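You operate a simulated robot arm through the tools that you are given. There is no shell and no other tool. Be economical: measure what you need, move in short steps, check, and stop when the job is done.

You are at the controls of a simulated robot arm. One attempt, no reset.

Task
Take the brass key and put it on the brown saucer.

It is judged by the outcome, as a careful person would: the job done as asked, and still so three seconds after it is handed in. It fails if anything else is knocked over, pushed out of place, dropped, spilled or broken.

Robot
A 6-joint arm with a two-finger parallel gripper, fixed in place. Base frame: the origin is at the foot of the arm, x ahead of it, y to its left, z up; the work surface is at about z = 0.68. Readings come in m, rad, newtons and seconds.
With the tool pointing down near the work surface it reaches from about 0.24 to 0.66 m from the base axis. Its first joint turns from -1.152 to 1.152 rad. Payload 2.9 kg.
Tool frame: the origin (TCP) lies between the finger pads and is the grasp point; the fingertips stand 0.03 m ahead of it; z points along the fingers, y is the line along which they close. Largest opening 0.11 m; finger width 0.02, thickness 0.01; the body of the gripper, 0.048 by 0.112 m, starts 0.055 m behind the TCP.
Orientation is that of the tool frame in the base frame, as [roll, pitch, yaw] about the fixed x, y, z axes, in that order (R = Rz(yaw) Ry(pitch) Rx(roll)). With the fingers straight down and closing along the base's y, the tool's x points along the base's -x, its y along +y and its z along -z.

Tools
- The arm moves only by the tool drive_tool. Its argument "rows" is a list of rows, each an object of numbers (a shift or turn left out is 0, a gripper value left out holds the last): "dx", "dy", "dz": the shift along the base's x, y, z in m; "spin": the turn about the base's z in rad. In form: [{"dx": .., "dy": .., "dz": .., "spin": ..}, ...]. A call has 1 to 20 rows; each row shifts and turns the commanded pose from where the row before left it. "hand" is the closure in counts, from 0 (fully open) to 255 (shut), set as the call begins (left out, the last holds). A row lasts 0.2 s, in which the tool goes at most 0.05 m and 0.15 rad; a call with a longer step from one row to the next is refused whole, and so is a gripper value outside its range. Where a pose cannot be reached the arm comes as near as it can. A force on the tool above 40 N (or 10 N above the force at the start of the call, whichever is more), or a blocked arm, ends the call early, and 0.2 s more pass. The fingers move at their own pace (about 0.108 m/s each) and stop on an object; they squeeze with about 36 N. The grip force told is the motor's: it shows also when the fingers shut on nothing. Time passes only in rows, and 0.2 s behind the last, so rows that do not move let the fingers close. The reply holds the time, the measured pose of the TCP, the force on the tool along the base axes, the opening and the grip force, in the units named above and with some noise.
- Cameras (640 x 400 px; columns grow to the right, rows downward): "scene" is fixed at [0.0793, 0.4478, 1.3613]; the picture's right is [-0.66, -0.75, 0.00], its down [-0.57, 0.50, -0.65] and it looks along [0.49, -0.43, -0.76] (base axes); focal length 350 px, centre (320, 200). "wrist" rides on the gripper at [-0.036, 0, -0.057] in the tool frame; the picture's right is [0.00, -1.00, 0.00], its down [0.97, 0.00, -0.24] and it looks along [0.24, 0.00, 0.97] (tool axes); focal length 218 px, centre (320, 200).
- get_image(camera): a new picture of that camera. It takes no simulated time.
- locate(camera, pixels): for up to 12 pixels [column, row] of the newest picture of that camera ("zoom" is the newest enlarged one), the place [x, y, z] in the base frame of the surface seen there, good to about 0.002 m. It takes no simulated time.
- zoom(camera, box): a new picture of the part [left, top, right, bottom] of that camera's present view, enlarged. It takes no simulated time.
- close_job(): hands the job in; it is judged then, once.

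Go step by step. Measure first, check grasps and placings, and put right what went wrong. The budget is 60 turns and 26 pictures, counting those below and the enlarged ones. Unless the task says otherwise, let go and move clear before handing in, and close with one line.

The tools are called after "Request:" as name(argument=value, ...) on one line, values as JSON. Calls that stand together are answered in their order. drive_tool: Moves the arm, as the interface text tells. Its arguments: {"type":"object","properties":{"rows":{"type":"array"},"hand":{"type":"number"}},"required":["rows"]} The other tools are called the same way: get_image (camera) takes a picture; locate (camera, pixels) gives the place of the surface under pixels of a picture; zoom (camera, box) takes an enlarged picture of a part of a camera's view; close_job () hands the job in.

At the start:

```text
clock: 0.0
tool_pos: [0.4511, 0.0628, 0.9219]
tool_rot: [-3.141, 0.0, -3.139]
force: [0.4, 1.4, 0.1]
finger_gap: 0.1099
finger_force: 0.0
```

scene: 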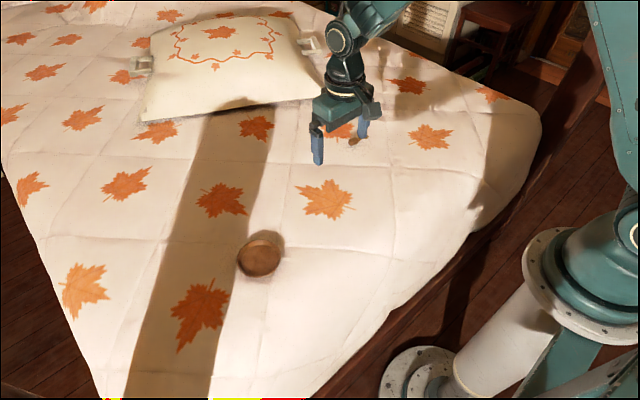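
wrist: 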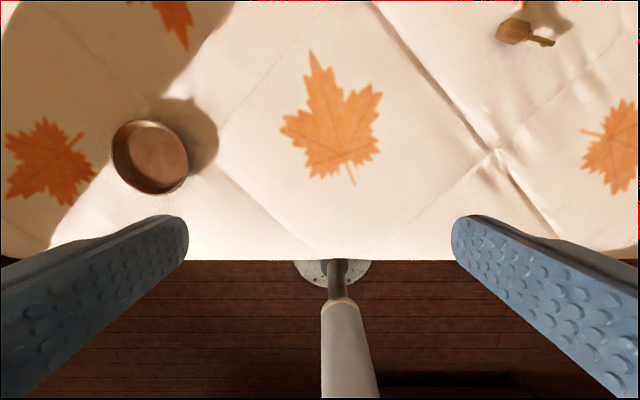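

The wrist picture shows a brass key-like thing near (525,33) and the brown saucer near (150,158). I'll enlarge both and measure.

Request:
zoom(camera="wrist", box=[460, 0, 620, 100])

Request:
zoom(camera="scene", box=[200, 80, 440, 300])

Request:
locate(camera="wrist", pixels=[[510, 31], [528, 36], [545, 42], [515, 65], [150, 150], [150, 195], [113, 158], [187, 160], [150, 122], [225, 230]])

```text
4.00 times, centred on (540, 50) of wrist
```

zoom: 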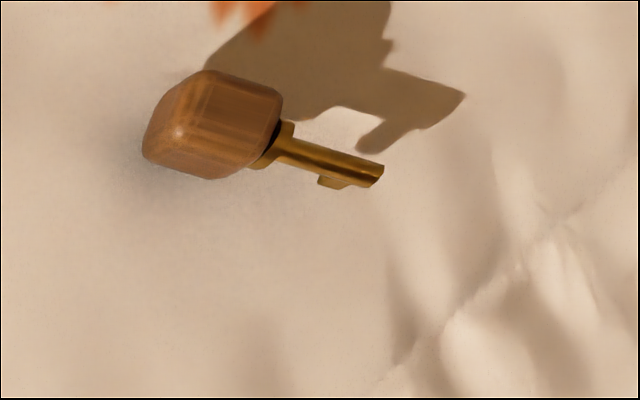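

```text
1.82 times, centred on (320, 190) of scene
```

zoom: 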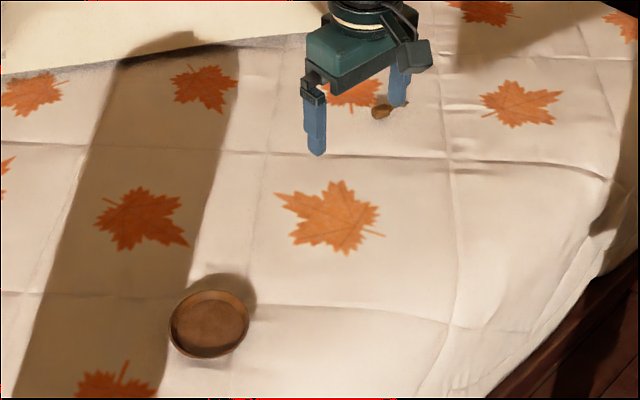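

```text
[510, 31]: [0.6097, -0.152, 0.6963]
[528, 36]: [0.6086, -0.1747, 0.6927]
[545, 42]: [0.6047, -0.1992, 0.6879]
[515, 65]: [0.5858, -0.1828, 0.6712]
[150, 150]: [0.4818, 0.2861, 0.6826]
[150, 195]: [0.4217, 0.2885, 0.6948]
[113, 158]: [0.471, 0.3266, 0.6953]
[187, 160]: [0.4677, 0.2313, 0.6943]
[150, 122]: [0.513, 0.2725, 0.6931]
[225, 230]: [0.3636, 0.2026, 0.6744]
```

The key lies near (0.61,-0.17), top about z 0.695, cloth about 0.671; the saucer's centre is near (0.468,0.28), rim 0.694. I'll go toward the key, staying high, for a closer look.

Request:
drive_tool(rows=[{"dx": 0.015, "dy": -0.037, "spin": 0.13}, {"dx": 0.015, "dy": -0.037, "spin": 0.13}, {"dx": 0.015, "dy": -0.037, "spin": 0.13}, {"dx": 0.015, "dy": -0.037, "spin": 0.13}, {"dx": 0.015, "dy": -0.037, "spin": 0.13}, {"dx": 0.015, "dy": -0.037, "spin": 0.13}, {"dz": -0.02, "spin": 0.13}, {"dz": -0.02, "spin": 0.13}, {"dz": -0.02, "spin": 0.13}, {"dz": -0.02, "spin": 0.13}, {"spin": 0.13}, {"spin": 0.13}, {}], hand=0)

Request:
get_image(camera="wrist")

```text
clock: 2.8
tool_pos: [0.54, -0.1604, 0.8425]
tool_rot: [-3.14, 0.0, -1.577]
force: [0.4, -1.1, 0.1]
finger_gap: 0.1101
finger_force: 0.0
```

```text
21 pictures are left
```

wrist: 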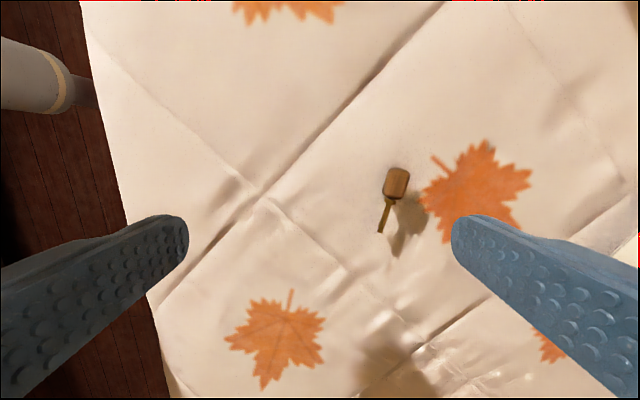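

Request:
zoom(camera="wrist", box=[352, 150, 448, 250])

Request:
locate(camera="wrist", pixels=[[397, 171], [396, 183], [393, 195], [387, 212], [380, 230], [386, 183], [407, 185], [370, 190], [420, 175], [400, 245]])

```text
4.00 times, centred on (400, 200) of wrist
```

zoom: 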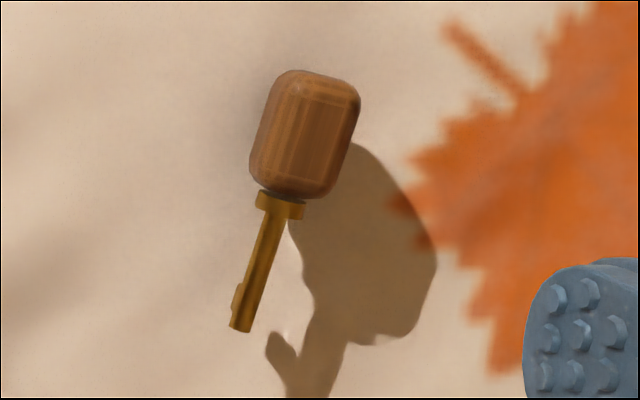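

```text
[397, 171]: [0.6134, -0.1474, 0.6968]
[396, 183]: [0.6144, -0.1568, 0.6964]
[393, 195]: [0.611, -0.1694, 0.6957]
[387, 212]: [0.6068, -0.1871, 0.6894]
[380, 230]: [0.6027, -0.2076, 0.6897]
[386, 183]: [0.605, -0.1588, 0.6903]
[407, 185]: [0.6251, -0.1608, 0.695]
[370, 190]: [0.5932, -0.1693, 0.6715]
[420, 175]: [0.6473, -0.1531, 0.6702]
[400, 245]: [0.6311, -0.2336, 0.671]
```

The key's handle is centred at (0.614,-0.159), about 22 mm wide, its axis turned 0.19 rad from y. I'll line up over it and descend partway.

Request:
drive_tool(rows=[{"dx": 0.025, "dy": -0.001, "spin": -0.1}, {"dx": 0.025, "dy": -0.001, "spin": -0.09}, {"dx": 0.024}, {"dz": -0.03}, {"dz": -0.03}, {"dz": -0.02}, {}])

Request:
get_image(camera="wrist")

```text
clock: 4.4
tool_pos: [0.6157, -0.1617, 0.7628]
tool_rot: [-3.139, -0.001, -1.769]
force: [0.9, 0.3, 0.2]
finger_gap: 0.1098
finger_force: 0.0
```

```text
19 pictures are left
```

wrist: 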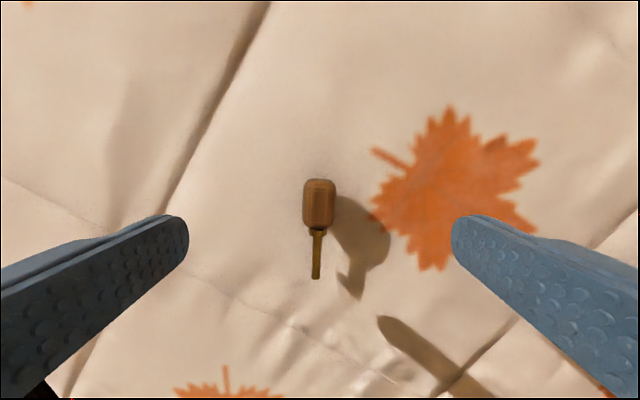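

Key is aligned and centred between the fingers at (319,203). Checking heights before descent.

Request:
locate(camera="wrist", pixels=[[319, 185], [319, 203], [319, 222], [305, 205], [333, 205], [200, 205], [440, 205], [316, 275], [285, 215], [355, 195]])

```text
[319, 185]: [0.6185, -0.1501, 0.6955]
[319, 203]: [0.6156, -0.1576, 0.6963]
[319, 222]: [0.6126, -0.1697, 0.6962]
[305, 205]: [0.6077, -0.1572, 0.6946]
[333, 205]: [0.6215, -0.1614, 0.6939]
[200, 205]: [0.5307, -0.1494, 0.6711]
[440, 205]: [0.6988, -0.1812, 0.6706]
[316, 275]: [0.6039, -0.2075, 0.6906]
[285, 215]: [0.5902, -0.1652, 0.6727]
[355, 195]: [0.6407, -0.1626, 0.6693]
```

The handle's centre is (0.615,-0.159) and the cloth around it is about 0.671. I'll descend to TCP 0.706, close and wait.

Request:
drive_tool(rows=[{"dx": -0.001, "dz": -0.02}, {"dz": -0.02}, {"dz": -0.016}, {}])

Request:
drive_tool(rows=[{}, {}, {}, {}], hand=255)

Request:
get_image(camera="wrist")

```text
clock: 5.4
tool_pos: [0.6139, -0.1629, 0.7103]
tool_rot: [-3.139, 0.0, -1.769]
force: [-12.2, 2.3, 33.2]
finger_gap: 0.1097
finger_force: 0.1
```

```text
clock: 6.4
tool_pos: [0.6142, -0.1631, 0.7105]
tool_rot: [-3.136, 0.0, -1.772]
force: [-9.6, -0.3, 35.0]
finger_gap: 0.0186
finger_force: 35.5
```

```text
18 pictures are left
```

wrist: 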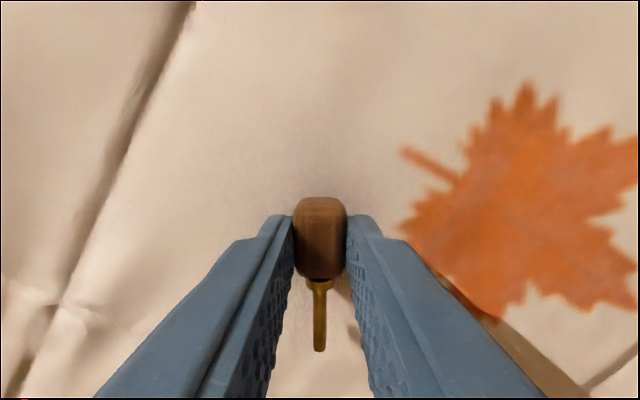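

The tips rested on the surface (35 N) and the fingers stopped on the handle at gap 0.0186. Lifting gently and checking.

Request:
drive_tool(rows=[{"dz": 0.01}, {"dz": 0.02}, {"dz": 0.03}, {"dz": 0.03}, {"dz": 0.03}, {}])

Request:
get_image(camera="wrist")

Request:
zoom(camera="scene", box=[200, 200, 330, 300])

Request:
locate(camera="zoom", pixels=[[200, 220], [230, 300], [300, 250], [350, 180], [290, 280], [380, 300]])

```text
clock: 7.8
tool_pos: [0.6139, -0.1623, 0.8267]
tool_rot: [3.141, -0.001, -1.77]
force: [0.2, 0.2, -0.3]
finger_gap: 0.0185
finger_force: 36.2
```

```text
17 pictures are left
```

wrist: 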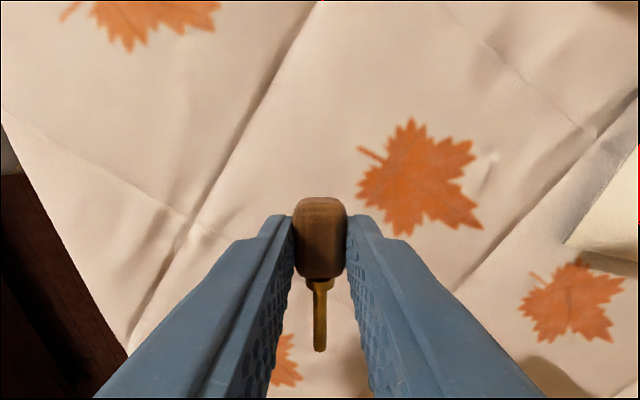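

```text
4.00 times, centred on (265, 250) of scene
```

zoom: 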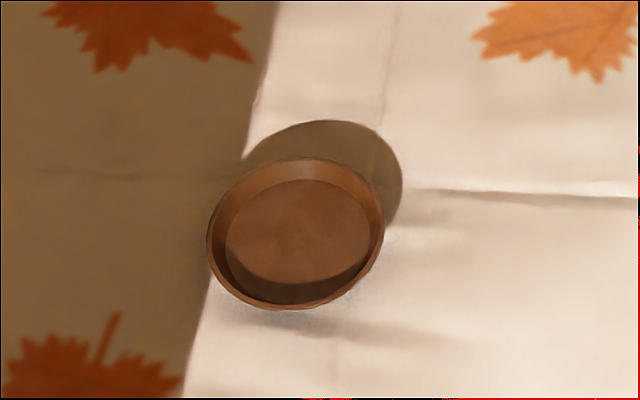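

```text
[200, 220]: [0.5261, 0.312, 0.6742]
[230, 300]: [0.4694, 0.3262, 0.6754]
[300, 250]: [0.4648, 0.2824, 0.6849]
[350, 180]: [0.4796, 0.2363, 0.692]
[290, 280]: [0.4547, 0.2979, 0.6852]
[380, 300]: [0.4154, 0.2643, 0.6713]
```

The key is held firmly (gap 0.0185, handle at (320,237)). The contact showed the surface to be about z 0.68. I'll carry it toward the saucer, stopping short so the wrist camera can see it.

Request:
drive_tool(rows=[{"dx": -0.015, "dy": 0.034}, {"dx": -0.015, "dy": 0.034}, {"dx": -0.015, "dy": 0.034}, {"dx": -0.015, "dy": 0.034}, {"dx": -0.015, "dy": 0.034}, {"dx": -0.015, "dy": 0.034}, {"dx": -0.015, "dy": 0.034}, {"dx": -0.015, "dy": 0.034}, {"dx": -0.015, "dy": 0.034}, {"dx": -0.015, "dy": 0.034}, {}, {}])

Request:
get_image(camera="wrist")

```text
clock: 10.4
tool_pos: [0.462, 0.1786, 0.8269]
tool_rot: [-3.141, 0.0, -1.769]
force: [-0.7, -0.3, -0.7]
finger_gap: 0.0185
finger_force: 36.0
```

```text
15 pictures are left
```

wrist: 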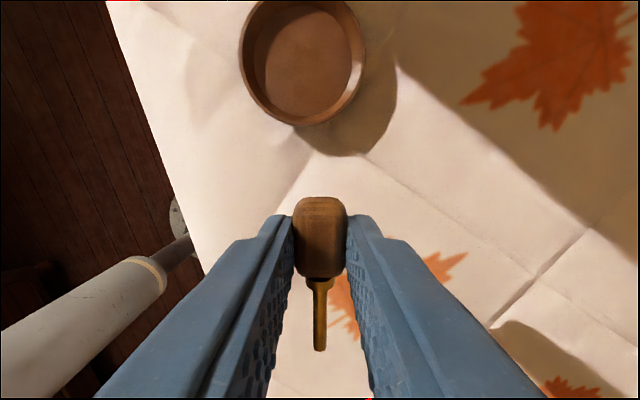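

The saucer is at (302,60) in the wrist view. Measuring its rim and floor.

Request:
locate(camera="wrist", pixels=[[242, 60], [363, 60], [303, 123], [262, 108], [345, 108], [302, 60], [258, 60], [348, 55], [305, 105], [300, 3], [250, 20], [357, 22]])

```text
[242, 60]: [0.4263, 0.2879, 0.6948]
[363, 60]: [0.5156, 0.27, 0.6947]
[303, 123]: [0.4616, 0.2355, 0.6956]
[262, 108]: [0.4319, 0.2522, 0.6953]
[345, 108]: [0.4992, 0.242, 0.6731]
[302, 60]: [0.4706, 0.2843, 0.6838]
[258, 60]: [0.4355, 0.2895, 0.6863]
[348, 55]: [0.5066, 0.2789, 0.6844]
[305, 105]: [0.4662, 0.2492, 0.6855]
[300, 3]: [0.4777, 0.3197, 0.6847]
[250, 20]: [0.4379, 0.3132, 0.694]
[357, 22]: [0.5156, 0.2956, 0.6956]
```

Rim fit: centre (0.471,0.280), radius 0.047, floor about 0.684, rim 0.695. I'll put the TCP at (0.473,0.290) so the key's length is centred, and come down to just above.

Request:
drive_tool(rows=[{"dx": 0.003, "dy": 0.028}, {"dx": 0.003, "dy": 0.028}, {"dx": 0.003, "dy": 0.028}, {"dx": 0.002, "dy": 0.027}, {"dz": -0.03}, {"dz": -0.03}, {"dz": -0.02}, {}])

Request:
get_image(camera="wrist")

```text
clock: 12.2
tool_pos: [0.4757, 0.2883, 0.7472]
tool_rot: [-3.138, 0.0, -1.768]
force: [0.5, -0.3, -0.3]
finger_gap: 0.0188
finger_force: 36.0
```

```text
14 pictures are left
```

wrist: 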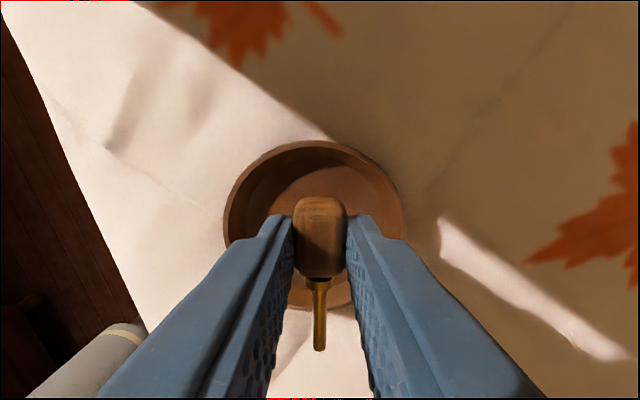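

The key hangs over the saucer; the rim (225–402, centre col 313) shows the saucer about 3 mm toward -x of the key. I'll correct that and descend to about 0.717.

Request:
drive_tool(rows=[{"dx": -0.003, "dy": 0.001, "dz": -0.008}, {"dz": -0.008}, {"dz": -0.008}, {"dz": -0.006}, {}])

Request:
get_image(camera="wrist")

Request:
zoom(camera="scene", box=[200, 200, 330, 300])

```text
clock: 13.4
tool_pos: [0.471, 0.2898, 0.7174]
tool_rot: [-3.141, 0.002, -1.769]
force: [-0.9, -0.5, -1.4]
finger_gap: 0.0186
finger_force: 36.1
```

```text
13 pictures are left
```

wrist: 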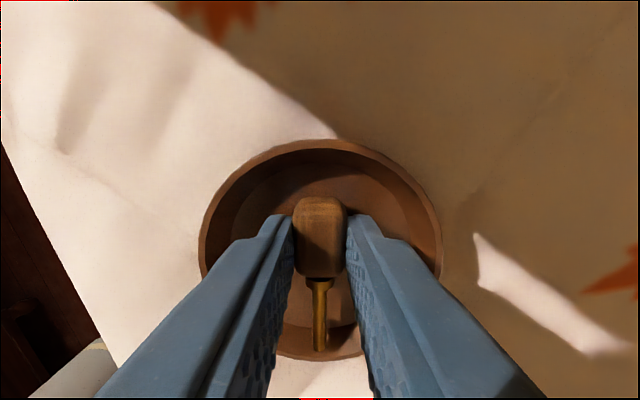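

```text
4.00 times, centred on (265, 250) of scene
```

zoom: 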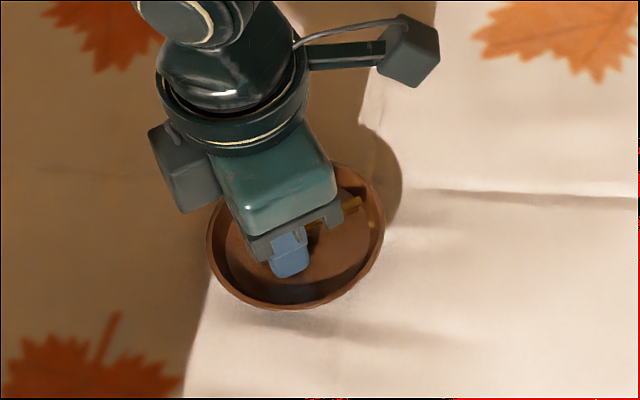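

The key is centred inside the rim with no contact yet. I'll lower 2 mm more, then open slightly (gap about 0.03).

Request:
drive_tool(rows=[{"dz": -0.002}, {}])

Request:
drive_tool(rows=[{}, {}, {}], hand=185)

Request:
get_image(camera="wrist")

```text
clock: 14.0
tool_pos: [0.4718, 0.2902, 0.7163]
tool_rot: [-3.141, 0.0, -1.77]
force: [-3.1, -2.1, 9.6]
finger_gap: 0.0187
finger_force: 36.4
```

```text
clock: 14.8
tool_pos: [0.472, 0.2897, 0.7164]
tool_rot: [-3.139, 0.002, -1.768]
force: [4.4, 0.6, 10.3]
finger_gap: 0.0283
finger_force: 0.0
```

```text
11 pictures are left
```

wrist: 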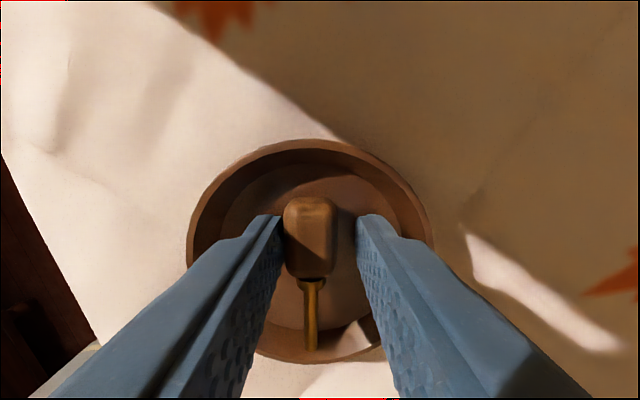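

The fingers opened (gap 0.028) and the key lies on the saucer floor, close to the left finger. I'll ease off 1 mm, centre the fingers by 3 mm, and rise straight up.

Request:
drive_tool(rows=[{"dz": 0.003}, {"dx": -0.003, "dz": 0.002}, {}, {"dz": 0.01}, {"dz": 0.02}, {"dz": 0.03}, {"dz": 0.04}, {}])

Request:
get_image(camera="wrist")

Request:
zoom(camera="scene", box=[200, 200, 330, 300])

```text
clock: 16.6
tool_pos: [0.4687, 0.29, 0.819]
tool_rot: [-3.141, 0.0, -1.768]
force: [0.0, -0.4, -0.1]
finger_gap: 0.0304
finger_force: 0.1
```

```text
10 pictures are left
```

wrist: 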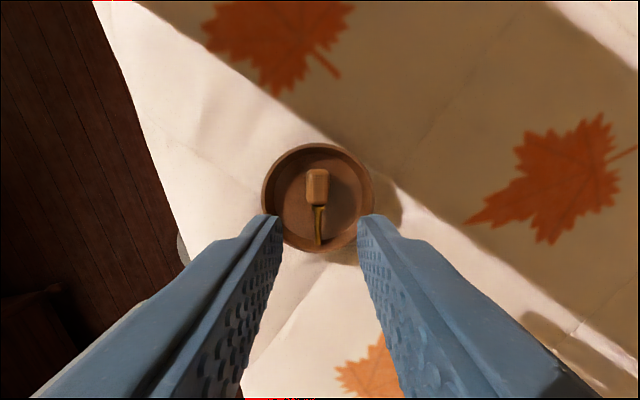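

```text
4.00 times, centred on (265, 250) of scene
```

zoom: 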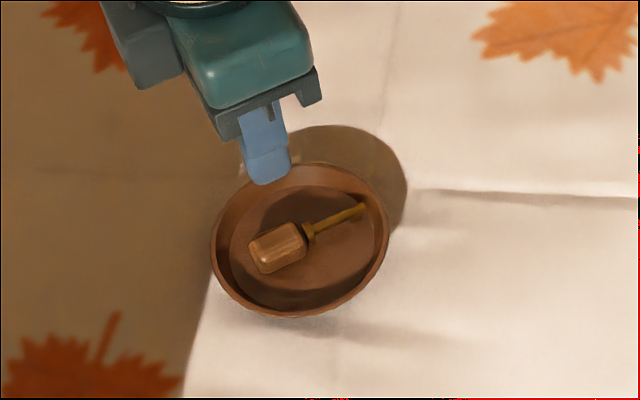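

The key lies inside the saucer's rim (scene zoom, 250–365 × 200–275). The gripper is clear at z 0.82, so I'm handing in.

Request:
close_job()

```text
The job is handed in.
```

The brass key is on the brown saucer. The gripper let go and moved clear, and the saucer slid only a few millimetres as I set the key down.
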